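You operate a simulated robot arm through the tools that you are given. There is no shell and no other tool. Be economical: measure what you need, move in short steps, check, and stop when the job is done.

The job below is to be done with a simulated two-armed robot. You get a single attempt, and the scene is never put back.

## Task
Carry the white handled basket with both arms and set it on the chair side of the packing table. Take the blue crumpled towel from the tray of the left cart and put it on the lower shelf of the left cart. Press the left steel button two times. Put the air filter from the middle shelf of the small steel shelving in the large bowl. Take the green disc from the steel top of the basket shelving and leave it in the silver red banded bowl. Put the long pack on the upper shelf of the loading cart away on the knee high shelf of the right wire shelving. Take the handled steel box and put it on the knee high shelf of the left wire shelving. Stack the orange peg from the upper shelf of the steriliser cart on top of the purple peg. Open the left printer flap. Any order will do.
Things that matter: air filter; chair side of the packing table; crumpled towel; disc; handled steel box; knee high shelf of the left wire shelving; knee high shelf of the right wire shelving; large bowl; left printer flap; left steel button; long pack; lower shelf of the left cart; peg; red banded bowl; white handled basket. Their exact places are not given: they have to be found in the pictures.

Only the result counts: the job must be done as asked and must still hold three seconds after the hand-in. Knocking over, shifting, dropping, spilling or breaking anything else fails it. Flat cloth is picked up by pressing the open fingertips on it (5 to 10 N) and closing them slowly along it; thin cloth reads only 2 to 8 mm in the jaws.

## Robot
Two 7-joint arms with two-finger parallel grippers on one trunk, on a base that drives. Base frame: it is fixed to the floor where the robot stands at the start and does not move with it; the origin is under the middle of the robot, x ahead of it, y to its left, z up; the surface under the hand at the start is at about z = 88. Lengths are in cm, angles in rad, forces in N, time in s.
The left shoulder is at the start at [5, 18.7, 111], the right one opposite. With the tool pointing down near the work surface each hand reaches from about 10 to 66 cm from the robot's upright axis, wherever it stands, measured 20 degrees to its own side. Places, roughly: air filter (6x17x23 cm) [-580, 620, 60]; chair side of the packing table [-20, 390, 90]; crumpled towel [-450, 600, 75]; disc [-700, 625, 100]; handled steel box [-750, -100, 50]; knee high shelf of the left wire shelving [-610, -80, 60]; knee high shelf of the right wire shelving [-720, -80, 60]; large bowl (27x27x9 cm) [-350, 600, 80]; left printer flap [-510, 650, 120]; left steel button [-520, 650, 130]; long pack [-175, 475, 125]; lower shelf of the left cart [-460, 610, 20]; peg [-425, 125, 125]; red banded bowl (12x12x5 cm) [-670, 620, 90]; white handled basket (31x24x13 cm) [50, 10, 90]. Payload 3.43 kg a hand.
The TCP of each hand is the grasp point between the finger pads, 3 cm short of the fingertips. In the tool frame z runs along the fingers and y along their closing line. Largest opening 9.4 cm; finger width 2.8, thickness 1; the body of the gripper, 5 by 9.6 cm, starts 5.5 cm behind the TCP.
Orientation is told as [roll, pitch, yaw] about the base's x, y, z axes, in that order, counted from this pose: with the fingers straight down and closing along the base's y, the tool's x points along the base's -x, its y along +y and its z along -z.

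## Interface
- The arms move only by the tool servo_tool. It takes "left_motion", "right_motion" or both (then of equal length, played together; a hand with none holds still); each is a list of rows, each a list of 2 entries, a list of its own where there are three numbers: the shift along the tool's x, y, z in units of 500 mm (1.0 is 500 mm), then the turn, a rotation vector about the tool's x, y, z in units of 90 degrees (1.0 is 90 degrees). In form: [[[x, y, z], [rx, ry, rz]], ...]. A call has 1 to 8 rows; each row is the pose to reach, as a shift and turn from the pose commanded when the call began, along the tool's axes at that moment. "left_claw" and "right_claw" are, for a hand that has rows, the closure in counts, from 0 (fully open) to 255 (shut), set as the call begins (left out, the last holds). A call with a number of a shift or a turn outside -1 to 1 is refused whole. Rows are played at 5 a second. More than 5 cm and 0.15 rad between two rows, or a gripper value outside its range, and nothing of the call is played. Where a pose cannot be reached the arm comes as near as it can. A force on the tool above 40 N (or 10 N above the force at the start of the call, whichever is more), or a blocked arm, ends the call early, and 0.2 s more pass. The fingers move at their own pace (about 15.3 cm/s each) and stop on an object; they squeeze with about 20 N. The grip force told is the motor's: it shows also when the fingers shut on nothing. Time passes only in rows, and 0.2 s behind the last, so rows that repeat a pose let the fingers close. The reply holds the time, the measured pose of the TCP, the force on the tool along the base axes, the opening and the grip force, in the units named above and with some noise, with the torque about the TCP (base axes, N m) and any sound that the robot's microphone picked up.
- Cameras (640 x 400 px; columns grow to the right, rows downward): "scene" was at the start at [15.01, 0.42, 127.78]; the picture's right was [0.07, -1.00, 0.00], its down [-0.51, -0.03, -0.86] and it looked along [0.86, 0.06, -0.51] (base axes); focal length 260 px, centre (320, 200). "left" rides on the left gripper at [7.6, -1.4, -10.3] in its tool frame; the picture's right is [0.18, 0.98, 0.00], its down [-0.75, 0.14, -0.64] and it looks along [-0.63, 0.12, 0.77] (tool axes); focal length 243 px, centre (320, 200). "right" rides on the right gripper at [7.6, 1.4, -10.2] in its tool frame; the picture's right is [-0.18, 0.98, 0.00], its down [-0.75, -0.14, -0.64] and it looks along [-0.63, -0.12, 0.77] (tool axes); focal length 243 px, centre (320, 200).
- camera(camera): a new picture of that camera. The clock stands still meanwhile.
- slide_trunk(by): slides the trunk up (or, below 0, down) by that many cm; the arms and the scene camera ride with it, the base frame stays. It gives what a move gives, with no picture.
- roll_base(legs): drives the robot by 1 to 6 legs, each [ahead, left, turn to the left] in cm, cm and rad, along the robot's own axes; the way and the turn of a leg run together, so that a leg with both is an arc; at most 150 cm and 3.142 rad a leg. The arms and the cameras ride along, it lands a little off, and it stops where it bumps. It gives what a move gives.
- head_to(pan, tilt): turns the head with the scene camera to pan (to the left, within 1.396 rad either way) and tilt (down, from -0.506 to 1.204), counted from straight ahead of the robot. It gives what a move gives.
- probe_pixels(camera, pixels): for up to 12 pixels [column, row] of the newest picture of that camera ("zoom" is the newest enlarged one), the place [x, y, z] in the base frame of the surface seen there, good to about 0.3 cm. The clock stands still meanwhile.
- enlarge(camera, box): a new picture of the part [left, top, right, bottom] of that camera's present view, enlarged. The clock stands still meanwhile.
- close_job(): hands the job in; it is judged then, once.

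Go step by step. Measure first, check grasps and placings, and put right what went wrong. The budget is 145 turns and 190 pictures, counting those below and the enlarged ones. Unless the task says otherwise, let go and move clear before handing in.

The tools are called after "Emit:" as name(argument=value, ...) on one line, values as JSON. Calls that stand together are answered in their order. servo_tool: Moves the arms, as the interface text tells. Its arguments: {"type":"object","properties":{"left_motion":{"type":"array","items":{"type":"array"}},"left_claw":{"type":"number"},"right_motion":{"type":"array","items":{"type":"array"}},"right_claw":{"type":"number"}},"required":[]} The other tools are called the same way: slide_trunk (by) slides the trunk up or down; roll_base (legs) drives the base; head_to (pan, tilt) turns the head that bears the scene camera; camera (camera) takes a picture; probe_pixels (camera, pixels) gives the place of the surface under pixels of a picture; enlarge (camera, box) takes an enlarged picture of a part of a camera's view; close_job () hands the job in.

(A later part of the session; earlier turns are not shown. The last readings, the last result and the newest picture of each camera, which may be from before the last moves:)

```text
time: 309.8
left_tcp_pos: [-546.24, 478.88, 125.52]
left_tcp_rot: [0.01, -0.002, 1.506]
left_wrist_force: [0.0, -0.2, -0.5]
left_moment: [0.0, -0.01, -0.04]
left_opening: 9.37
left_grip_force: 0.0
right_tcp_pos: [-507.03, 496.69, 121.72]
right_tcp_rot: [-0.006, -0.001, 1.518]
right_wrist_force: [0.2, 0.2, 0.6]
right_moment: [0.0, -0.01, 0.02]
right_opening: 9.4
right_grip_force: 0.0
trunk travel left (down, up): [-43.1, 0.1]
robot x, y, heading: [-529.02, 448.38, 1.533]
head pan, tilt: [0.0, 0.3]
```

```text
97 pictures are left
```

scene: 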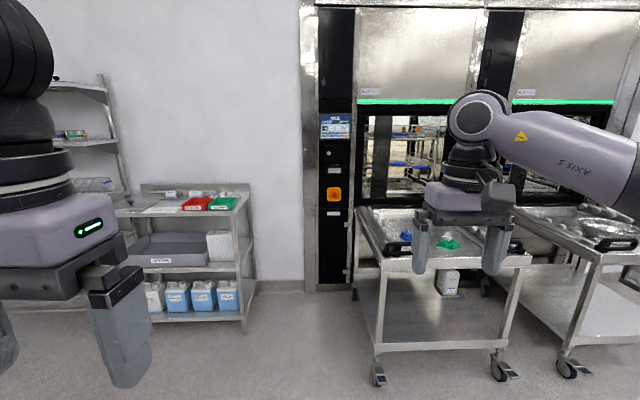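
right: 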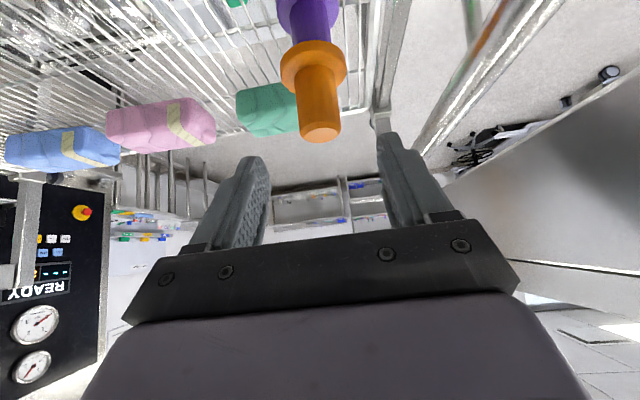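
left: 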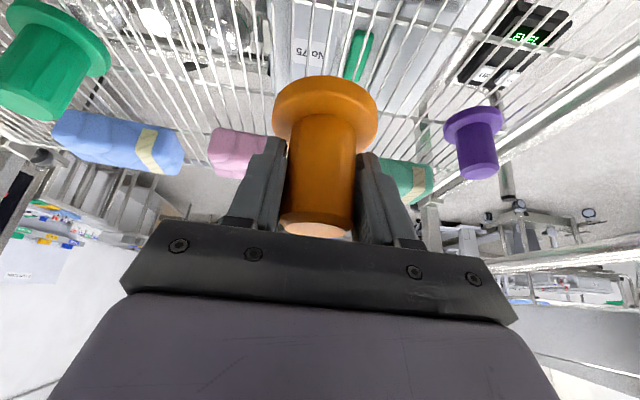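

The washer's left panel is at (335,60-250), the left cart with towels at (440,240), and the small steel shelving at (190,250). I enlarge the panel and the carts.

Emit:
enlarge(camera="scene", box=[300, 90, 370, 240])

Emit:
enlarge(camera="scene", box=[340, 200, 540, 390])

Emit:
probe_pixels(camera="scene", pixels=[[333, 152], [333, 195], [333, 178], [333, 212], [333, 125], [350, 250], [382, 265], [405, 237], [448, 244], [440, 335], [520, 262], [480, 210]])

```text
2.67 times, centred on (335, 165) of scene
```

zoom: 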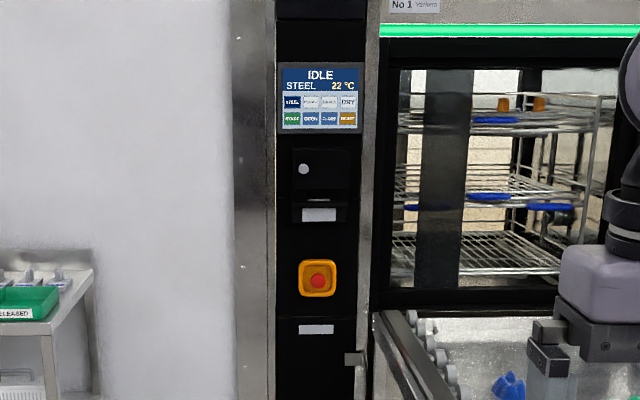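

```text
2.11 times, centred on (440, 295) of scene
```

zoom: 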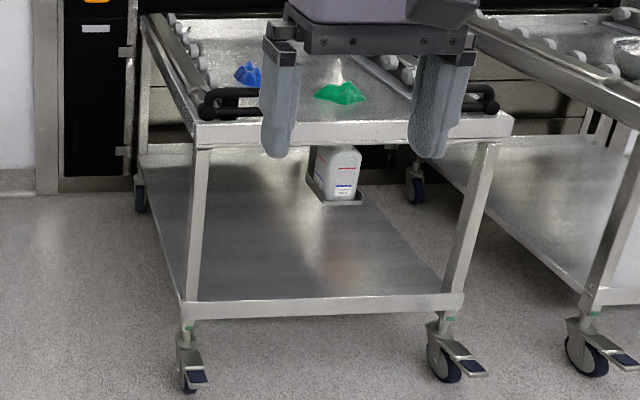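

```text
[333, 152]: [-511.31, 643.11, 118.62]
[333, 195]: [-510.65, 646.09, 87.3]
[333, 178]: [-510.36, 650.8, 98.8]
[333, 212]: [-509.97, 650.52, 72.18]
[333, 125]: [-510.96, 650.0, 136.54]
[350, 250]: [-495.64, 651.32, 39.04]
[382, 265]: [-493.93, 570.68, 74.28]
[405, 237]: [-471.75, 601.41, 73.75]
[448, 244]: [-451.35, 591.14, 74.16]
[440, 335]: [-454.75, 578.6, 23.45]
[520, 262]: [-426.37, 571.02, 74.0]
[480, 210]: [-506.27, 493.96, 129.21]
```

The screen's STEEL key and below it a printer flap with a knob at (303,169 zoom) are on the left panel (y≈650). I drive nearer and pitch the right hand to point forward.

Emit:
servo_tool(right_motion=[[[0.03, 0, 0], [0, -0.09, 0]], [[0.06, 0, 0], [0, -0.18, 0]], [[0.09, 0, 0], [0, -0.27, 0]], [[0.1, 0, 0], [0, -0.36, 0]], [[0.1, 0, 0], [0, -0.45, 0]], [[0.1, 0, 0], [0, -0.54, 0]], [[0.1, 0, 0], [0, -0.63, 0]], [[0.1, 0, 0], [0, -0.72, 0]]], right_claw=255)

Emit:
servo_tool(right_motion=[[[0, 0, 0], [0, -0.09, 0]], [[0, 0, 0], [0, -0.18, 0]], [[0, 0, 0], [0, -0.28, 0]], [[0, 0, 0], [0, -0.28, 0]]])

Emit:
roll_base(legs=[[0, 0, 0.042], [105, 2, 0]])

Emit:
head_to(pan=0, tilt=0.15)

Emit:
camera(camera="scene")

```text
time: 311.6
left_tcp_pos: [-546.32, 478.94, 125.49]
left_tcp_rot: [0.011, -0.001, 1.507]
left_wrist_force: [-0.2, -1.0, 0.6]
left_moment: [-0.01, -0.03, -0.02]
left_opening: 9.42
left_grip_force: 0.1
right_tcp_pos: [-507.23, 491.72, 121.87]
right_tcp_rot: [-0.014, -1.135, 1.533]
right_wrist_force: [-0.7, 0.0, -0.3]
right_moment: [0.03, 0.01, 0.04]
right_opening: 0.03
right_grip_force: 20.2
trunk travel left (down, up): [-43.1, 0.1]
robot x, y, heading: [-529.05, 448.68, 1.532]
head pan, tilt: [0.0, 0.3]
```

```text
refused: row 3 steps farther than a row can; nothing moved
```

```text
time: 317.4
left_tcp_pos: [-550.54, 583.36, 125.48]
left_tcp_rot: [0.011, -0.002, 1.562]
left_wrist_force: [-0.1, 0.2, 0.0]
left_moment: [0.06, 0.02, -0.02]
left_opening: 9.39
left_grip_force: 0.0
right_tcp_pos: [-512.37, 598.15, 121.72]
right_tcp_rot: [-0.016, -1.13, 1.589]
right_wrist_force: [-0.3, -0.1, -0.6]
right_moment: [-0.01, -0.02, -0.01]
right_opening: 0.0
right_grip_force: 18.8
trunk travel left (down, up): [-43.1, 0.1]
robot x, y, heading: [-531.55, 553.88, 1.587]
head pan, tilt: [0.0, 0.3]
```

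```text
time: 318.1
left_tcp_pos: [-550.74, 583.25, 125.46]
left_tcp_rot: [0.011, -0.002, 1.562]
left_wrist_force: [-0.5, 0.4, 0.2]
left_moment: [0.01, 0.03, 0.03]
left_opening: 9.39
left_grip_force: 0.0
right_tcp_pos: [-512.37, 598.11, 121.74]
right_tcp_rot: [-0.016, -1.131, 1.588]
right_wrist_force: [0.1, 0.5, 0.0]
right_moment: [0.03, 0.02, 0.01]
right_opening: 0.0
right_grip_force: 20.1
trunk travel left (down, up): [-43.1, 0.1]
robot x, y, heading: [-531.51, 553.7, 1.579]
head pan, tilt: [0.0, 0.15]
```

```text
94 pictures are left
```

scene: 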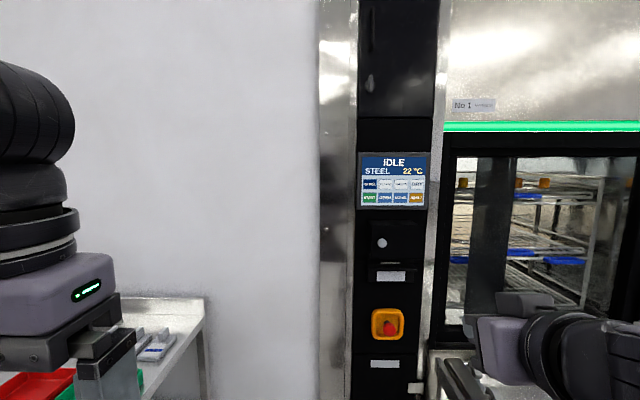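

Emit:
enlarge(camera="scene", box=[345, 140, 445, 210])

Emit:
enlarge(camera="scene", box=[345, 205, 445, 300])

Emit:
probe_pixels(camera="scene", pixels=[[370, 184], [386, 184], [370, 198], [402, 184], [382, 243], [370, 222], [412, 222], [372, 262], [412, 262], [400, 245], [392, 278], [358, 240]])

```text
5.71 times, centred on (395, 175) of scene
```

zoom: 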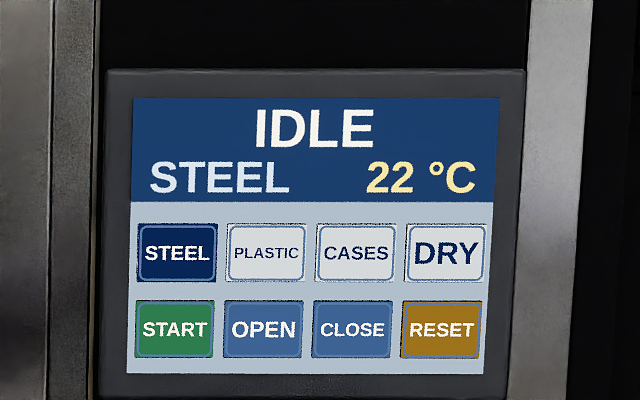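

```text
4.21 times, centred on (395, 252) of scene
```

zoom: 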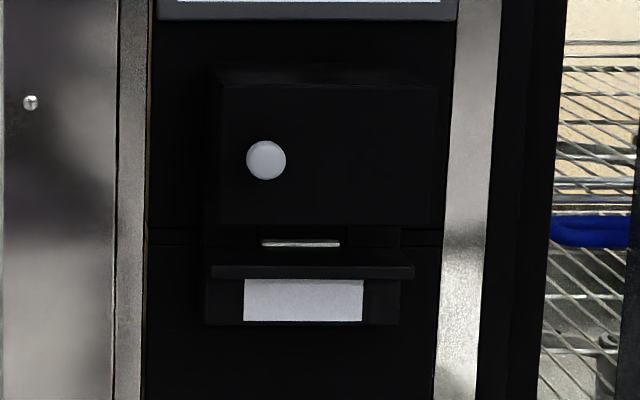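

```text
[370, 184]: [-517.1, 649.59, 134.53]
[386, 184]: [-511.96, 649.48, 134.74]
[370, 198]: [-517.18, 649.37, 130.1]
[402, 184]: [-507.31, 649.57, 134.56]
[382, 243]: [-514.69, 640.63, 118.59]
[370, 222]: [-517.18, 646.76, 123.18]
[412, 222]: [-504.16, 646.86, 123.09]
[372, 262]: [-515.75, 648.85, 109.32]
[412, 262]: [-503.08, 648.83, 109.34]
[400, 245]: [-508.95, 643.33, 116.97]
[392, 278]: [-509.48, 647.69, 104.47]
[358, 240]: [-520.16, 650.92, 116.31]
```

STEEL key centre is at (−517.1, 649.6, 134.5); the flap's knob at (−514.7, 640.6, 118.6), flap x −517…−504. I finish pitching the hand horizontal and drive 23 cm closer.

Emit:
servo_tool(right_motion=[[[0, 0, 0], [0, -0.09, 0]], [[0, 0, 0], [0, -0.18, 0]], [[0, 0, 0], [0, -0.265, 0]], [[0, 0, 0], [0, -0.275, 0]]])

Emit:
roll_base(legs=[[23, 0, -0.008]])

Emit:
camera(camera="scene")

```text
time: 319.1
left_tcp_pos: [-550.69, 583.47, 125.47]
left_tcp_rot: [0.01, -0.004, 1.562]
left_wrist_force: [0.9, 0.1, -0.1]
left_moment: [-0.02, 0.0, -0.01]
left_opening: 9.41
left_grip_force: 0.2
right_tcp_pos: [-513.58, 598.9, 121.83]
right_tcp_rot: [-0.045, -1.437, 1.638]
right_wrist_force: [0.0, -0.1, 0.9]
right_moment: [0.0, 0.03, -0.04]
right_opening: 0.0
right_grip_force: 20.0
right hand out of reach, approached as far as the arm can: row 2, 3, 4
trunk travel left (down, up): [-43.1, 0.1]
robot x, y, heading: [-531.64, 553.72, 1.59]
head pan, tilt: [0.0, 0.15]
```

```text
time: 320.9
left_tcp_pos: [-550.66, 606.62, 125.45]
left_tcp_rot: [0.01, -0.003, 1.553]
left_wrist_force: [0.1, -0.4, 0.7]
left_moment: [-0.01, -0.01, -0.02]
left_opening: 9.39
left_grip_force: 0.0
right_tcp_pos: [-513.49, 621.88, 121.89]
right_tcp_rot: [-0.051, -1.435, 1.633]
right_wrist_force: [-0.2, 0.0, -0.6]
right_moment: [-0.02, -0.02, -0.02]
right_opening: 0.0
right_grip_force: 20.2
trunk travel left (down, up): [-43.1, 0.1]
robot x, y, heading: [-531.83, 577.11, 1.575]
head pan, tilt: [0.0, 0.15]
```

```text
91 pictures are left
```

scene: 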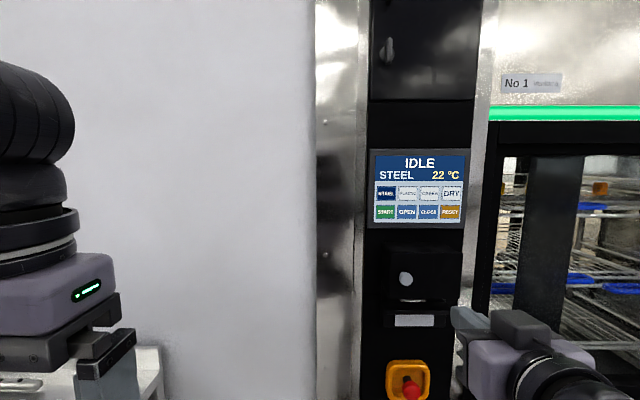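

I raise the closed fingers and bring them to 3 cm before the STEEL key.

Emit:
servo_tool(right_motion=[[[-0.086, 0, -0.012], [0, 0, 0]], [[-0.172, 0, -0.023], [0, 0, 0]], [[-0.258, 0, -0.035], [0, 0, 0]], [[-0.27, 0.009, 0.051], [0, 0, 0]], [[-0.281, 0.018, 0.136], [0, 0, 0]], [[-0.293, 0.027, 0.222], [0, 0, 0]], [[-0.304, 0.036, 0.307], [0, 0, 0]], [[-0.316, 0.045, 0.393], [0, 0, 0]]])

Emit:
enlarge(camera="scene", box=[350, 130, 510, 250])

Emit:
camera(camera="right")

```text
time: 322.7
left_tcp_pos: [-550.73, 606.6, 125.41]
left_tcp_rot: [0.008, -0.001, 1.551]
left_wrist_force: [-0.6, 0.0, 0.1]
left_moment: [-0.03, -0.01, -0.02]
left_opening: 9.4
left_grip_force: 0.2
right_tcp_pos: [-516.0, 643.44, 134.77]
right_tcp_rot: [-0.059, -1.439, 1.644]
right_wrist_force: [0.8, 0.3, 0.5]
right_moment: [-0.01, 0.01, 0.02]
right_opening: 0.0
right_grip_force: 19.8
trunk travel left (down, up): [-43.1, 0.1]
robot x, y, heading: [-531.58, 577.36, 1.576]
head pan, tilt: [0.0, 0.15]
```

```text
3.33 times, centred on (430, 190) of scene
```

zoom: 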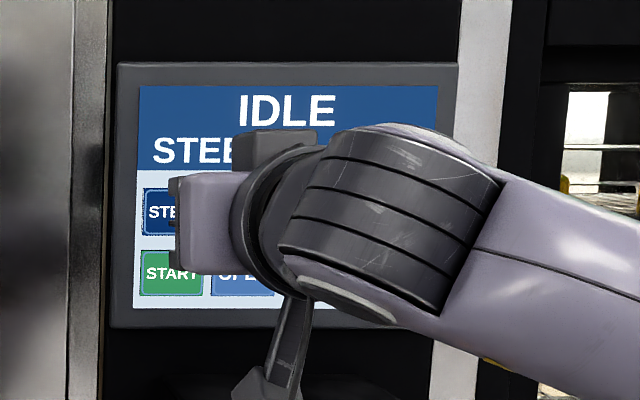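

```text
89 pictures are left
```

right: 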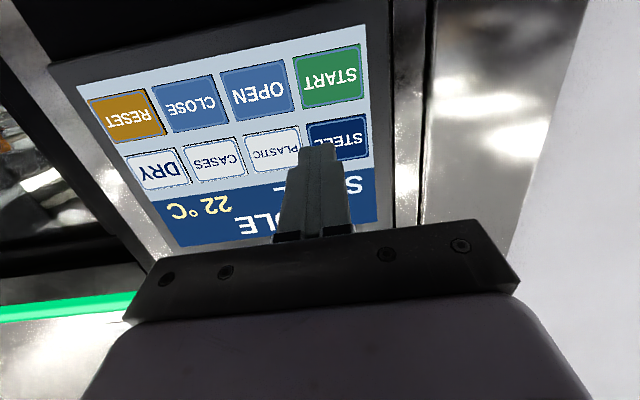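

Emit:
probe_pixels(camera="right", pixels=[[348, 138], [308, 125], [366, 115], [368, 158], [332, 80], [275, 150], [318, 147]])

```text
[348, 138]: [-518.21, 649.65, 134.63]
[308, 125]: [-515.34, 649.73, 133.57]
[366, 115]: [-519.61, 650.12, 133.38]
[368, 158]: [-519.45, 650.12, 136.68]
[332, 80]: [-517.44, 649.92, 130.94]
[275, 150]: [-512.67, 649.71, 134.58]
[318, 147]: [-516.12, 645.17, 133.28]
```

I align 1.2 cm left and press forward gently.

Emit:
servo_tool(right_motion=[[[-0.01, 0.025, 0], [0, 0, 0]], [[-0.0165, 0.025, 0.0496], [0, 0, 0]], [[-0.018, 0.025, 0.0635], [0, 0, 0]], [[-0.019, 0.025, 0.0714], [0, 0, 0]], [[-0.02, 0.025, 0.0773], [0, 0, 0]], [[-0.02, 0.025, 0.0773], [0, 0, 0]]])

Emit:
camera(camera="right")

```text
time: 324.1
left_tcp_pos: [-550.63, 606.38, 125.48]
left_tcp_rot: [0.012, -0.003, 1.551]
left_wrist_force: [0.3, 0.2, -0.5]
left_moment: [0.01, 0.01, 0.0]
left_opening: 9.39
left_grip_force: 0.1
right_tcp_pos: [-517.33, 647.05, 135.54]
right_tcp_rot: [-0.051, -1.437, 1.635]
right_wrist_force: [1.3, -14.4, -3.5]
right_moment: [-0.02, 0.04, -0.08]
right_opening: 0.01
right_grip_force: 20.0
trunk travel left (down, up): [-43.1, 0.1]
robot x, y, heading: [-531.88, 576.8, 1.577]
head pan, tilt: [0.0, 0.15]
heard: click
```

```text
88 pictures are left
```

right: 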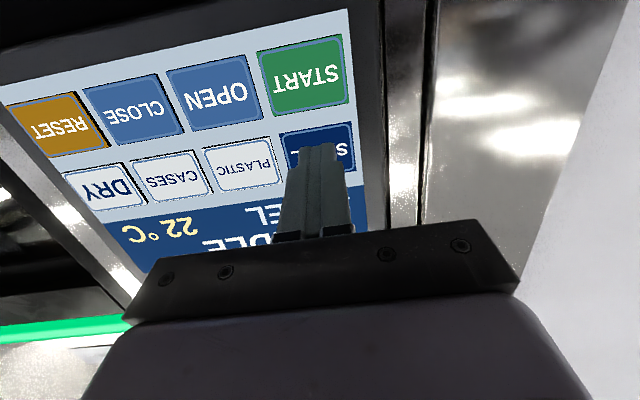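

A click was heard on STEEL. I retreat 2 cm and press once more, then withdraw.

Emit:
servo_tool(right_motion=[[[0.005, 0, -0.03], [0, 0, 0]], [[0.01, 0, -0.05], [0, 0, 0]], [[0.01, 0, -0.05], [0, 0, 0]], [[0.01, 0, -0.012], [0, 0, 0]], [[0.01, 0, -0.004], [0, 0, 0]], [[0.01, 0, 0.001], [0, 0, 0]], [[0.01, 0, 0.001], [0, 0, 0]]])

Emit:
servo_tool(right_motion=[[[0, 0, -0.04], [0, 0, 0]], [[0, 0, -0.12], [0, 0, 0]], [[0, 0, -0.2], [0, 0, 0]]])

Emit:
camera(camera="scene")

```text
time: 325.7
left_tcp_pos: [-550.56, 606.47, 125.64]
left_tcp_rot: [0.01, -0.004, 1.552]
left_wrist_force: [0.1, 0.3, -0.4]
left_moment: [0.03, 0.0, -0.01]
left_opening: 9.4
left_grip_force: 0.1
right_tcp_pos: [-517.25, 647.02, 134.94]
right_tcp_rot: [-0.049, -1.437, 1.632]
right_wrist_force: [2.2, -14.5, -5.1]
right_moment: [0.01, 0.07, -0.08]
right_opening: 0.0
right_grip_force: 20.5
trunk travel left (down, up): [-43.1, 0.1]
robot x, y, heading: [-531.85, 577.17, 1.578]
head pan, tilt: [0.0, 0.15]
heard: click
```

```text
time: 326.5
left_tcp_pos: [-550.69, 606.56, 125.6]
left_tcp_rot: [0.011, -0.003, 1.553]
left_wrist_force: [0.2, 0.0, 0.7]
left_moment: [0.02, 0.0, -0.02]
left_opening: 9.39
left_grip_force: 0.1
right_tcp_pos: [-517.01, 637.31, 136.4]
right_tcp_rot: [-0.052, -1.439, 1.634]
right_wrist_force: [0.4, -0.4, -0.5]
right_moment: [0.05, 0.01, 0.01]
right_opening: 0.02
right_grip_force: 20.4
trunk travel left (down, up): [-43.1, 0.1]
robot x, y, heading: [-531.9, 577.22, 1.578]
head pan, tilt: [0.0, 0.15]
```

```text
87 pictures are left
```

scene: 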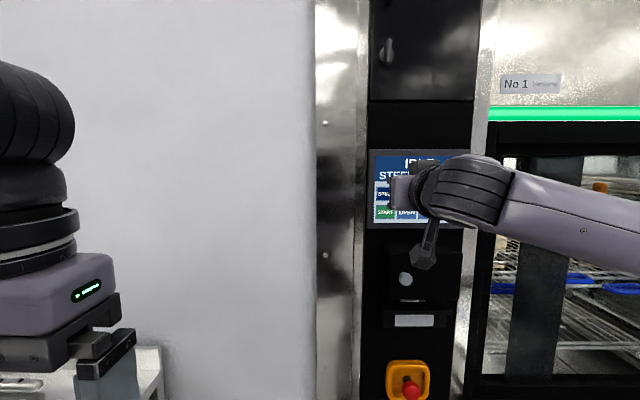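

Second click heard: the button is done. Now the flap: I open the fingers part-way and line up in front of the knob.

Emit:
servo_tool(right_motion=[[[0.012, 0, -0.09], [0, 0, 0]], [[0.024, 0, -0.178], [0, 0, 0]], [[0.11, -0.02, -0.166], [0, 0, 0]], [[0.2, -0.04, -0.154], [0, 0, 0]], [[0.29, -0.049, -0.142], [0, 0, 0]], [[0.371, -0.049, -0.131], [0, 0, 0]], [[0.371, -0.049, -0.131], [0, 0, 0]]], right_claw=100)

Emit:
camera(camera="right")

Emit:
head_to(pan=-0.2, tilt=0.4)

Emit:
camera(camera="scene")

```text
time: 328.1
left_tcp_pos: [-550.2, 606.63, 125.58]
left_tcp_rot: [0.014, -0.002, 1.55]
left_wrist_force: [0.6, 0.1, 0.7]
left_moment: [0.0, 0.12, 0.01]
left_opening: 9.4
left_grip_force: 0.0
right_tcp_pos: [-513.8, 628.23, 118.42]
right_tcp_rot: [-0.001, -1.435, 1.584]
right_wrist_force: [0.9, 1.4, -0.2]
right_moment: [0.02, -0.02, 0.11]
right_opening: 5.74
right_grip_force: 0.1
trunk travel left (down, up): [-43.1, 0.1]
robot x, y, heading: [-532.21, 577.0, 1.571]
head pan, tilt: [0.0, 0.15]
```

```text
86 pictures are left
```

right: 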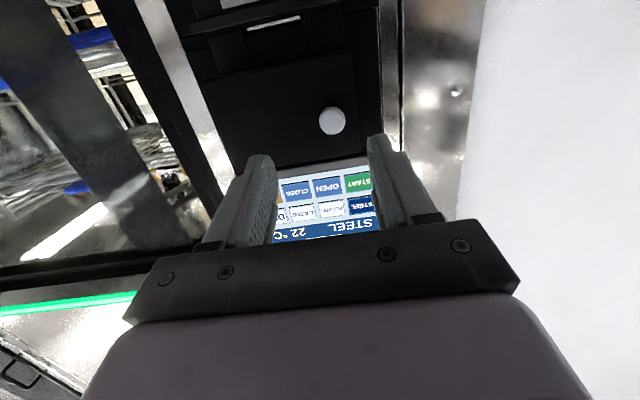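

```text
time: 328.9
left_tcp_pos: [-550.61, 606.6, 125.49]
left_tcp_rot: [0.01, -0.002, 1.551]
left_wrist_force: [0.2, -0.4, -0.6]
left_moment: [0.03, 0.0, 0.02]
left_opening: 9.39
left_grip_force: 0.0
right_tcp_pos: [-514.35, 628.07, 118.6]
right_tcp_rot: [-0.035, -1.438, 1.62]
right_wrist_force: [-0.7, -1.0, 0.5]
right_moment: [-0.01, -0.01, 0.0]
right_opening: 5.69
right_grip_force: 0.1
trunk travel left (down, up): [-43.1, 0.1]
robot x, y, heading: [-531.81, 577.0, 1.576]
head pan, tilt: [-0.201, 0.4]
```

```text
85 pictures are left
```

scene: 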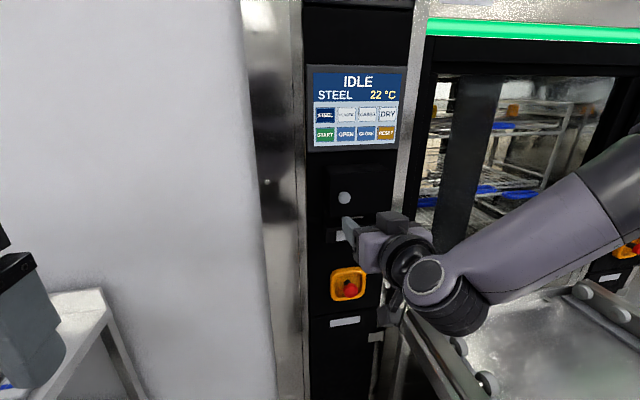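

Emit:
probe_pixels(camera="right", pixels=[[331, 121], [320, 121], [343, 121], [331, 133], [352, 100], [357, 150], [225, 125], [215, 100], [280, 120], [280, 165], [240, 175], [270, 70]])

Emit:
enlarge(camera="scene", box=[300, 150, 410, 250])

```text
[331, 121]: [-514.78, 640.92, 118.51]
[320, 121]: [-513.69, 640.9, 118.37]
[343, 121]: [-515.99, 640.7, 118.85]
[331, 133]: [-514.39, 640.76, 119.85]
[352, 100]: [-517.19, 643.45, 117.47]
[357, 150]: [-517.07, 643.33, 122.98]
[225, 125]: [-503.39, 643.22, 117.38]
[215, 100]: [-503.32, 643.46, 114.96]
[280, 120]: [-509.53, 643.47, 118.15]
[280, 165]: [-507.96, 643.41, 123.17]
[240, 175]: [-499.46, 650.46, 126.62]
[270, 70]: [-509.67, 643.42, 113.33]
```

```text
4.00 times, centred on (355, 200) of scene
```

zoom: 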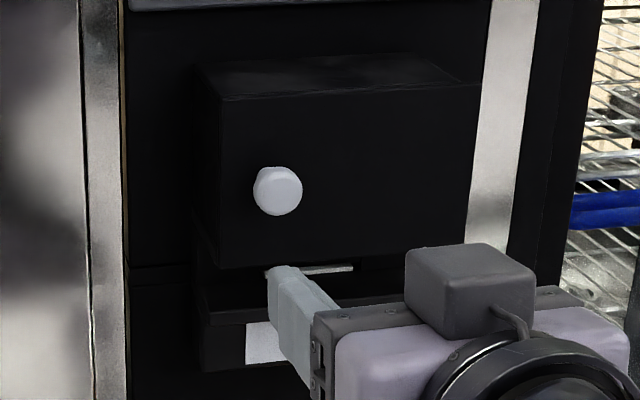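

Knob: Ø2.6 cm at (−514.8, 640.8–643.4, 118.6), hinge likely on the right edge (x≈−503). I go in, grip it.

Emit:
servo_tool(right_motion=[[[-0.014, 0, 0.08], [0, 0, 0]], [[-0.027, 0, 0.16], [0, 0, 0]], [[-0.036, 0, 0.22], [0, 0, 0]], [[-0.038, 0, 0.235], [0, 0, 0]], [[-0.038, 0, 0.235], [0, 0, 0]]])

Emit:
servo_tool(right_motion=[[[0, 0, 0], [0, 0, 0]], [[0, 0, 0], [0, 0, 0]], [[0, 0, 0], [0, 0, 0]]], right_claw=255)

Emit:
camera(camera="right")

```text
time: 330.1
left_tcp_pos: [-550.64, 606.58, 125.66]
left_tcp_rot: [0.009, -0.005, 1.552]
left_wrist_force: [0.1, -0.3, 0.0]
left_moment: [-0.02, -0.04, 0.02]
left_opening: 9.4
left_grip_force: 0.0
right_tcp_pos: [-514.55, 640.14, 118.95]
right_tcp_rot: [-0.055, -1.438, 1.638]
right_wrist_force: [-0.4, -4.7, -0.6]
right_moment: [0.02, 0.0, -0.11]
right_opening: 5.69
right_grip_force: 0.1
trunk travel left (down, up): [-43.1, 0.1]
robot x, y, heading: [-531.97, 577.07, 1.574]
head pan, tilt: [-0.201, 0.4]
```

```text
time: 330.9
left_tcp_pos: [-550.81, 606.57, 125.58]
left_tcp_rot: [0.009, -0.002, 1.553]
left_wrist_force: [-0.2, -0.3, -0.7]
left_moment: [0.0, 0.01, 0.0]
left_opening: 9.42
left_grip_force: 0.1
right_tcp_pos: [-514.84, 640.16, 119.11]
right_tcp_rot: [-0.066, -1.436, 1.651]
right_wrist_force: [-8.9, -2.7, -0.4]
right_moment: [-0.09, 0.04, 0.25]
right_opening: 2.53
right_grip_force: 45.7
trunk travel left (down, up): [-43.1, 0.1]
robot x, y, heading: [-531.75, 577.41, 1.574]
head pan, tilt: [-0.201, 0.4]
```

```text
83 pictures are left
```

right: 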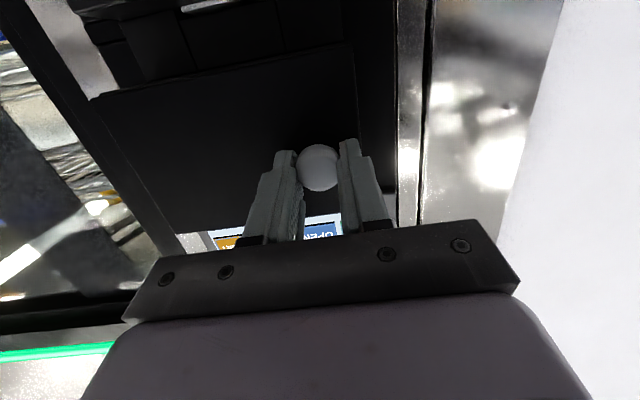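

Gripped (2.5 cm). I pull straight out 3 cm and read the force.

Emit:
servo_tool(right_motion=[[[0.003, 0, -0.02], [0, 0, 0]], [[0.005, -0.001, -0.04], [0, 0, 0]], [[0.008, -0.003, -0.06], [0, 0, 0]], [[0.008, -0.003, -0.06], [0, 0, 0]]])

Emit:
enlarge(camera="scene", box=[270, 120, 430, 250])

```text
time: 331.9
left_tcp_pos: [-550.57, 606.78, 125.53]
left_tcp_rot: [0.01, -0.001, 1.552]
left_wrist_force: [0.4, 0.4, 0.2]
left_moment: [0.0, -0.02, 0.0]
left_opening: 9.39
left_grip_force: 0.0
right_tcp_pos: [-514.09, 637.36, 119.08]
right_tcp_rot: [-0.05, -1.44, 1.627]
right_wrist_force: [3.8, 4.6, 0.4]
right_moment: [0.44, -0.24, 0.32]
right_opening: 2.47
right_grip_force: 44.5
trunk travel left (down, up): [-43.1, 0.1]
robot x, y, heading: [-531.71, 576.86, 1.576]
head pan, tilt: [-0.201, 0.4]
```

```text
3.08 times, centred on (350, 185) of scene
```

zoom: 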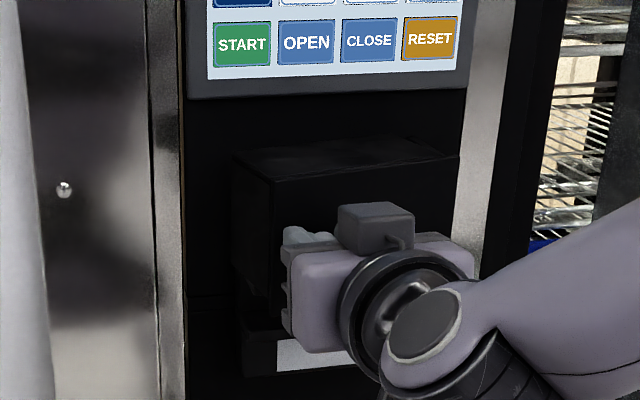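

The flap swings out about a right-hand hinge (x≈−503). I follow the arc to ~55°, turning the hand along with it.

Emit:
servo_tool(right_motion=[[[0.0046, -0.0192, -0.0351], [-0.084, 0, -0.011]], [[0.0085, -0.0426, -0.0644], [-0.169, 0, -0.022]], [[0.0118, -0.07, -0.0902], [-0.254, 0, -0.033]], [[0.0147, -0.101, -0.1118], [-0.339, 0, -0.0445]], [[0.0147, -0.101, -0.1118], [-0.339, 0, -0.0445]]])

Emit:
enlarge(camera="scene", box=[270, 120, 430, 250])

```text
time: 332.3
left_tcp_pos: [-550.5, 606.82, 125.46]
left_tcp_rot: [0.01, 0.0, 1.548]
left_wrist_force: [-0.1, -0.2, -0.8]
left_moment: [0.05, -0.03, 0.03]
left_opening: 9.42
left_grip_force: 0.2
right_tcp_pos: [-513.85, 636.6, 119.17]
right_tcp_rot: [-0.063, -1.396, 1.663]
right_wrist_force: [14.0, 5.2, -9.7]
right_moment: [-0.1, -0.27, -0.56]
right_opening: 2.46
right_grip_force: 45.5
right hand out of reach, approached as far as the arm can: row 1, 2
trunk travel left (down, up): [-43.1, 0.1]
robot x, y, heading: [-531.9, 576.87, 1.577]
head pan, tilt: [-0.201, 0.4]
stopped in row 2 (right hand): the force on the tool passed its limit at 56 N (the readings are from after the stop); the commanded pose is now the measured one
```

```text
3.08 times, centred on (350, 185) of scene
```

zoom: 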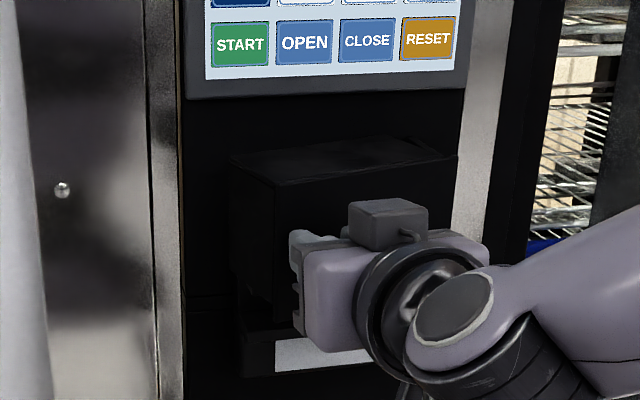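

The wrist cannot turn along. Better: grip the knob with the fingers closing vertically so that it can pivot. I release, back off and roll the hand 90°.

Emit:
servo_tool(right_motion=[[[0, 0, 0], [0, 0, 0]], [[0, 0, 0], [0, 0, 0]], [[0.005, 0, -0.04], [0, 0, 0]], [[0.013, 0, -0.1], [0, 0, 0]], [[0.02, 0, -0.15], [0, 0, 0]]], right_claw=100)

Emit:
servo_tool(right_motion=[[[0, 0, 0], [0, 0, -0.09]], [[0, 0, 0], [0, 0, -0.18]], [[0, 0, 0], [0, 0, -0.27]], [[0, 0, 0], [0, 0, -0.36]], [[0, 0, 0], [0, 0, -0.45]], [[0, 0, 0], [0, 0, -0.54]], [[0, 0, 0], [0, 0, -0.63]], [[0, 0, 0], [0, 0, -0.72]]])

Emit:
servo_tool(right_motion=[[[0, 0, 0], [0, 0, -0.09]], [[0, 0, 0], [0, 0, -0.18]], [[0, 0, 0], [0, 0, -0.27]], [[0, 0, 0], [0, 0, -0.28]]])

Emit:
camera(camera="right")

Emit:
enlarge(camera="scene", box=[270, 120, 430, 250])

```text
time: 333.5
left_tcp_pos: [-550.45, 606.62, 125.62]
left_tcp_rot: [0.011, -0.003, 1.549]
left_wrist_force: [0.3, 0.1, -0.6]
left_moment: [-0.02, 0.02, 0.01]
left_opening: 9.39
left_grip_force: 0.1
right_tcp_pos: [-514.18, 628.64, 119.94]
right_tcp_rot: [-0.06, -1.405, 1.675]
right_wrist_force: [-0.7, -0.1, -0.5]
right_moment: [0.0, -0.02, 0.0]
right_opening: 5.72
right_grip_force: 0.1
trunk travel left (down, up): [-43.1, 0.1]
robot x, y, heading: [-531.72, 577.15, 1.578]
head pan, tilt: [-0.201, 0.4]
```

```text
time: 335.3
left_tcp_pos: [-550.6, 606.66, 125.44]
left_tcp_rot: [0.011, -0.001, 1.55]
left_wrist_force: [0.8, 0.1, -0.1]
left_moment: [0.03, 0.0, -0.04]
left_opening: 9.41
left_grip_force: 0.0
right_tcp_pos: [-514.11, 628.88, 119.86]
right_tcp_rot: [-1.388, -0.42, 3.11]
right_wrist_force: [0.2, -0.5, 0.6]
right_moment: [0.03, 0.0, 0.03]
right_opening: 5.72
right_grip_force: 0.0
trunk travel left (down, up): [-43.1, 0.1]
robot x, y, heading: [-532.16, 577.14, 1.57]
head pan, tilt: [-0.201, 0.4]
```

```text
time: 336.3
left_tcp_pos: [-550.5, 606.75, 125.51]
left_tcp_rot: [0.01, -0.003, 1.55]
left_wrist_force: [0.5, -0.9, 0.0]
left_moment: [0.01, 0.02, 0.02]
left_opening: 9.42
left_grip_force: 0.1
right_tcp_pos: [-514.04, 628.83, 119.77]
right_tcp_rot: [-1.405, 0.012, -3.095]
right_wrist_force: [0.2, -0.5, -0.2]
right_moment: [0.02, -0.01, -0.03]
right_opening: 5.72
right_grip_force: 0.0
trunk travel left (down, up): [-43.1, 0.1]
robot x, y, heading: [-531.95, 577.24, 1.574]
head pan, tilt: [-0.201, 0.4]
```

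```text
80 pictures are left
```

right: 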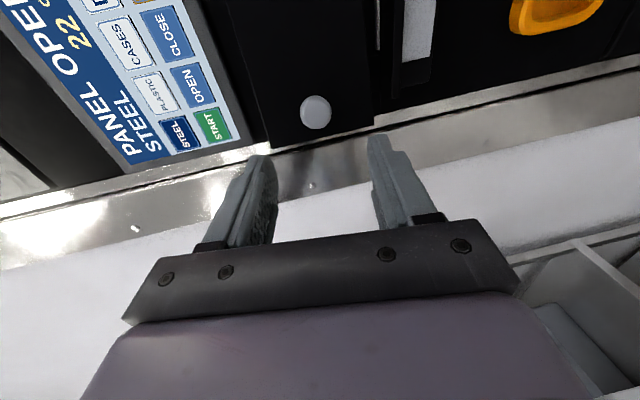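

```text
3.08 times, centred on (350, 185) of scene
```

zoom: 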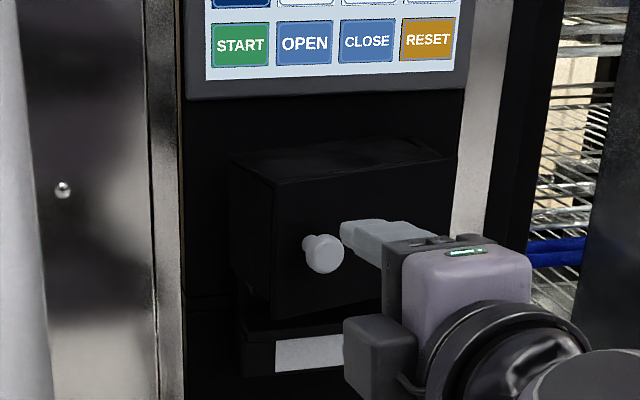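

The display now says "PANEL OPEN". I measure the knob's present place.

Emit:
probe_pixels(camera="right", pixels=[[316, 112], [303, 105], [328, 118], [316, 125], [270, 140], [375, 120]])

Emit:
probe_pixels(camera="zoom", pixels=[[325, 257], [312, 250], [280, 200], [275, 290], [235, 200], [440, 180]])

```text
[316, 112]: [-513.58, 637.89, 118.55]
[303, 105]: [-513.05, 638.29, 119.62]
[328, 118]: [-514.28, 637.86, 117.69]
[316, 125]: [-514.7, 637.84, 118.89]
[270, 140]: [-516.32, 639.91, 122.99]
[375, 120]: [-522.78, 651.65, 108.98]
```

```text
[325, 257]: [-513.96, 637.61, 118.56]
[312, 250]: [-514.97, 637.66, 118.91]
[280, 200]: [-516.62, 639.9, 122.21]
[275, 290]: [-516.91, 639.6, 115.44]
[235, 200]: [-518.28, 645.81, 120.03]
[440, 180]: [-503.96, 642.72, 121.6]
```

Flap stands at ≈0.25 rad; knob centre (−514.2,639.0). I grip it with the vertical-closing fingers and then pull it round the arc.

Emit:
servo_tool(right_motion=[[[0.001, -0.005, 0.06], [0, 0, 0]], [[0.003, -0.009, 0.12], [0, 0, 0]], [[0.004, -0.011, 0.158], [0, 0, 0]], [[0.004, -0.011, 0.158], [0, 0, 0]]])

Emit:
servo_tool(right_motion=[[[0, 0, 0], [0, 0, 0]], [[0, 0, 0], [0, 0, 0]], [[0, 0, 0], [0, 0, 0]]], right_claw=255)

Emit:
servo_tool(right_motion=[[[0.0126, 0.0052, -0.0308], [0, 0, 0]], [[0.0377, 0.0119, -0.0708], [0, 0, 0]], [[0.0705, 0.0177, -0.1053], [0, 0, 0]], [[0.1092, 0.0222, -0.1326], [0, 0, 0]], [[0.1417, 0.0248, -0.1477], [0, 0, 0]], [[0.1761, 0.0266, -0.158], [0, 0, 0]], [[0.1761, 0.0266, -0.158], [0, 0, 0]]])

Emit:
camera(camera="scene")

```text
time: 337.3
left_tcp_pos: [-550.53, 606.65, 125.51]
left_tcp_rot: [0.007, -0.002, 1.552]
left_wrist_force: [-0.4, -0.2, 0.1]
left_moment: [-0.02, 0.0, -0.06]
left_opening: 9.41
left_grip_force: 0.0
right_tcp_pos: [-514.12, 636.85, 119.02]
right_tcp_rot: [-1.402, 0.008, -3.097]
right_wrist_force: [0.1, -0.7, -0.2]
right_moment: [-0.02, 0.02, 0.0]
right_opening: 5.72
right_grip_force: 0.0
trunk travel left (down, up): [-43.1, 0.1]
robot x, y, heading: [-532.29, 576.87, 1.574]
head pan, tilt: [-0.201, 0.4]
```

```text
time: 338.1
left_tcp_pos: [-550.49, 606.63, 125.44]
left_tcp_rot: [0.011, -0.001, 1.548]
left_wrist_force: [0.3, -0.6, 0.1]
left_moment: [-0.01, 0.02, 0.0]
left_opening: 9.39
left_grip_force: 0.1
right_tcp_pos: [-514.15, 636.73, 118.88]
right_tcp_rot: [-1.399, 0.01, -3.098]
right_wrist_force: [-1.1, -1.3, -4.1]
right_moment: [-0.21, 0.0, -0.01]
right_opening: 2.47
right_grip_force: 45.2
trunk travel left (down, up): [-43.1, 0.1]
robot x, y, heading: [-532.04, 577.06, 1.571]
head pan, tilt: [-0.201, 0.4]
```

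```text
time: 339.0
left_tcp_pos: [-550.48, 606.75, 125.5]
left_tcp_rot: [0.012, 0.0, 1.552]
left_wrist_force: [0.1, -0.6, -0.7]
left_moment: [-0.03, 0.01, 0.02]
left_opening: 9.38
left_grip_force: 0.0
right_tcp_pos: [-510.85, 631.07, 119.17]
right_tcp_rot: [-1.356, 0.007, -3.101]
right_wrist_force: [5.1, 8.1, -8.6]
right_moment: [-0.23, 0.21, 0.15]
right_opening: 2.51
right_grip_force: 45.1
right hand out of reach, approached as far as the arm can: row 2, 3, 4
trunk travel left (down, up): [-43.1, 0.1]
robot x, y, heading: [-531.49, 577.12, 1.573]
head pan, tilt: [-0.201, 0.4]
stopped in row 4 (right hand): the force on the tool passed its limit at 43 N (the readings are from after the stop); the commanded pose is now the measured one
```

```text
78 pictures are left
```

scene: 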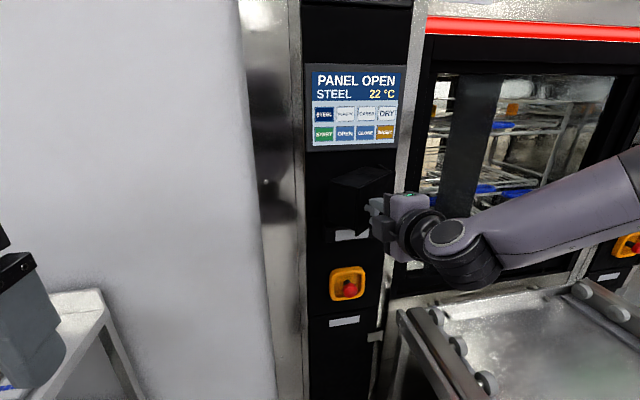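

The flap is about 50° open. I continue with a small arm move right and a small base move, then check.

Emit:
servo_tool(right_motion=[[[0.03, 0.002, -0.008], [0, 0, 0]], [[0.06, 0.004, -0.018], [0, 0, 0]], [[0.06, 0.004, -0.018], [0, 0, 0]]])

Emit:
roll_base(legs=[[-2, -3, 0]])

Emit:
enlarge(camera="scene", box=[280, 130, 430, 250])

```text
time: 339.8
left_tcp_pos: [-550.6, 606.57, 125.38]
left_tcp_rot: [0.009, -0.004, 1.551]
left_wrist_force: [0.9, 0.3, 0.2]
left_moment: [0.01, 0.0, -0.01]
left_opening: 9.37
left_grip_force: 0.1
right_tcp_pos: [-508.73, 629.75, 119.25]
right_tcp_rot: [-1.354, 0.011, -3.081]
right_wrist_force: [-17.5, -17.8, -20.6]
right_moment: [-0.92, 0.35, 1.28]
right_opening: 2.46
right_grip_force: 45.2
trunk travel left (down, up): [-43.1, 0.1]
robot x, y, heading: [-531.85, 577.32, 1.573]
head pan, tilt: [-0.201, 0.4]
```

```text
time: 340.7
left_tcp_pos: [-547.45, 604.76, 125.49]
left_tcp_rot: [0.01, -0.003, 1.55]
left_wrist_force: [0.4, -0.2, -0.6]
left_moment: [0.0, 0.0, 0.0]
left_opening: 9.41
left_grip_force: 0.0
right_tcp_pos: [-504.96, 628.26, 119.77]
right_tcp_rot: [-1.371, 0.006, -3.101]
right_wrist_force: [0.5, 0.7, -1.0]
right_moment: [0.03, 0.02, 0.01]
right_opening: 0.0
right_grip_force: 32.9
trunk travel left (down, up): [-43.1, 0.1]
robot x, y, heading: [-528.6, 575.37, 1.575]
head pan, tilt: [-0.201, 0.4]
```

```text
3.33 times, centred on (355, 190) of scene
```

zoom: 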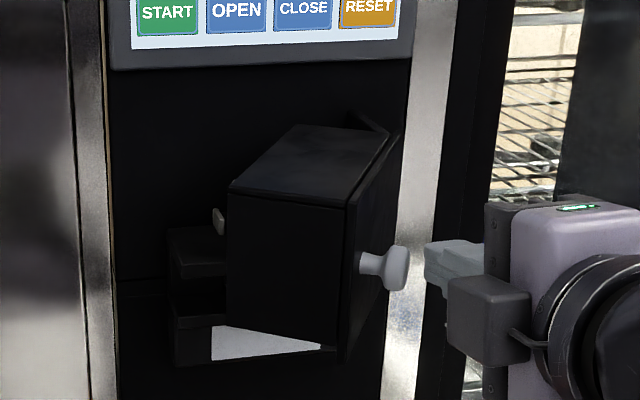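

The knob slipped off, but the flap stands well open. I measure its angle.

Emit:
probe_pixels(camera="zoom", pixels=[[348, 230], [345, 330], [385, 180], [395, 150], [350, 200], [235, 200], [300, 130], [400, 265], [375, 220]])

```text
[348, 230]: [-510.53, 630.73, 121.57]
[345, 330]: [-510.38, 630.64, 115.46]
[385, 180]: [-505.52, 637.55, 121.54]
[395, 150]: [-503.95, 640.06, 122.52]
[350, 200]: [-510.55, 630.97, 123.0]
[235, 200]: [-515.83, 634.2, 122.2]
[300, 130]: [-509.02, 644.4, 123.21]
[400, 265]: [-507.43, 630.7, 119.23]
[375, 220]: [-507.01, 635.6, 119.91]
```

The flap is at ≈56°. I push its free end further with the closed left fingers from the left, after retracting the right hand.

Emit:
servo_tool(right_motion=[[[0, 0, -0.06], [0, 0, 0]], [[0, 0, -0.12], [0, 0, 0]], [[0, 0, -0.18], [0, 0, 0]], [[0, 0, -0.24], [0, 0, 0]]])

Emit:
servo_tool(left_motion=[[[-0.067, -0.066, 0.011], [0, 0, 0]], [[-0.134, -0.132, 0.022], [0, 0, 0]], [[-0.201, -0.198, 0.033], [0, 0, 0]], [[-0.268, -0.264, 0.044], [0, 0, 0]], [[-0.335, -0.33, 0.055], [0, 0, 0]], [[-0.402, -0.396, 0.066], [0, 0, 0]], [[-0.469, -0.46, 0.077], [0, 0, 0]], [[-0.536, -0.52, 0.09], [0, 0, 0]]], left_claw=255)

Emit:
servo_tool(left_motion=[[[0, -0.05, 0], [0, 0, 0]], [[0, -0.1, 0], [0, 0, 0]], [[0.005, -0.14, 0], [0, 0, 0]], [[0.01, -0.17, 0], [0, 0, 0]], [[0.015, -0.2, 0], [0, 0, 0]]])

Emit:
enlarge(camera="scene", box=[260, 110, 430, 250])

```text
time: 341.7
left_tcp_pos: [-547.54, 604.66, 125.5]
left_tcp_rot: [0.011, -0.001, 1.549]
left_wrist_force: [0.1, 0.0, 0.1]
left_moment: [0.0, -0.02, -0.01]
left_opening: 9.4
left_grip_force: 0.1
right_tcp_pos: [-504.55, 620.2, 122.7]
right_tcp_rot: [-1.371, 0.009, -3.1]
right_wrist_force: [-0.1, 0.4, 0.0]
right_moment: [0.01, 0.01, 0.03]
right_opening: 0.01
right_grip_force: 33.2
right hand out of reach, approached as far as the arm can: row 3, 4
trunk travel left (down, up): [-43.1, 0.1]
robot x, y, heading: [-528.77, 574.97, 1.576]
head pan, tilt: [-0.201, 0.4]
```

```text
time: 343.7
left_tcp_pos: [-526.99, 628.56, 121.6]
left_tcp_rot: [-0.017, -0.002, 1.621]
left_wrist_force: [-0.2, -0.5, 0.4]
left_moment: [-0.01, -0.01, 0.03]
left_opening: 0.01
left_grip_force: 20.2
left hand out of reach, approached as far as the arm can: row 7, 8
right_tcp_pos: [-504.56, 620.17, 122.56]
right_tcp_rot: [-1.373, 0.007, -3.1]
right_wrist_force: [0.5, -0.7, 0.2]
right_moment: [0.02, 0.02, 0.02]
right_opening: 0.0
right_grip_force: 33.2
trunk travel left (down, up): [-43.1, 0.1]
robot x, y, heading: [-528.88, 575.39, 1.573]
head pan, tilt: [-0.201, 0.4]
stopped in row 8 (left hand): the arm was blocked; the commanded pose is now the measured one
```

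```text
time: 345.1
left_tcp_pos: [-525.25, 627.62, 121.39]
left_tcp_rot: [-0.034, 0.002, 1.668]
left_wrist_force: [-0.6, 0.2, -0.7]
left_moment: [0.02, 0.0, -0.04]
left_opening: 0.01
left_grip_force: 19.8
left hand out of reach, approached as far as the arm can: row 1, 2, 3, 4, 5
right_tcp_pos: [-504.71, 620.22, 122.57]
right_tcp_rot: [-1.372, 0.009, -3.099]
right_wrist_force: [0.6, -0.3, 0.2]
right_moment: [-0.04, 0.01, 0.0]
right_opening: 0.02
right_grip_force: 33.0
trunk travel left (down, up): [-43.1, 0.1]
robot x, y, heading: [-528.78, 575.13, 1.574]
head pan, tilt: [-0.201, 0.4]
stopped in row 5 (left hand): the arm was blocked; the commanded pose is now the measured one
```

```text
2.86 times, centred on (345, 180) of scene
```

zoom: 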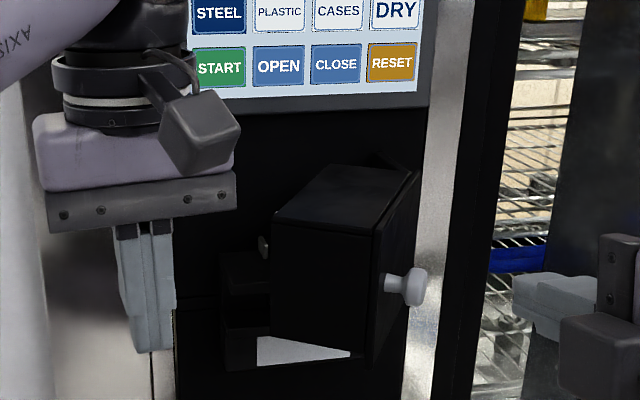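

The left arm can't cross further by itself, so I set it a bit left and forward and sweep it with a base rotation to the right, pushing the flap's end face.

Emit:
servo_tool(left_motion=[[[-0.02, 0.07, 0], [0, 0, 0]], [[-0.04, 0.14, 0], [0, 0, 0]], [[-0.08, 0.219, 0], [0, 0, 0]], [[-0.12, 0.219, 0], [0, 0, 0]], [[-0.12, 0.219, 0], [0, 0, 0]]])

Emit:
roll_base(legs=[[0, 0, -0.3], [0, 0, -0.1]])

Emit:
camera(camera="scene")

```text
time: 346.3
left_tcp_pos: [-536.5, 632.51, 120.85]
left_tcp_rot: [-0.033, 0.0, 1.663]
left_wrist_force: [0.1, 0.2, -0.3]
left_moment: [-0.03, -0.01, 0.02]
left_opening: 0.0
left_grip_force: 20.2
right_tcp_pos: [-504.58, 620.25, 122.72]
right_tcp_rot: [-1.372, 0.006, -3.099]
right_wrist_force: [-0.6, -0.5, 1.1]
right_moment: [-0.01, 0.01, 0.01]
right_opening: 0.0
right_grip_force: 33.0
trunk travel left (down, up): [-43.1, 0.1]
robot x, y, heading: [-528.83, 574.84, 1.569]
head pan, tilt: [-0.201, 0.4]
```

```text
time: 348.2
left_tcp_pos: [-513.53, 630.5, 120.93]
left_tcp_rot: [-0.028, 0.006, 1.259]
left_wrist_force: [-19.7, -25.6, -14.8]
left_moment: [0.21, -0.01, -0.21]
left_opening: 0.0
left_grip_force: 19.7
right_tcp_pos: [-489.15, 606.91, 122.82]
right_tcp_rot: [-1.376, 0.011, 2.779]
right_wrist_force: [-0.6, -0.8, -0.7]
right_moment: [0.03, 0.01, -0.04]
right_opening: 0.01
right_grip_force: 33.0
trunk travel left (down, up): [-43.1, 0.1]
robot x, y, heading: [-528.89, 575.36, 1.17]
head pan, tilt: [-0.201, 0.4]
```

```text
75 pictures are left
```

scene: 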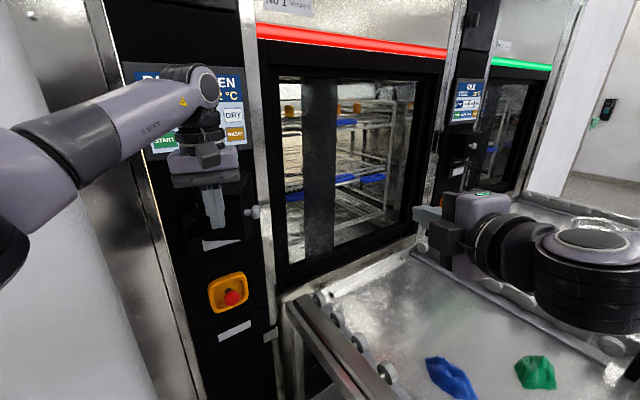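

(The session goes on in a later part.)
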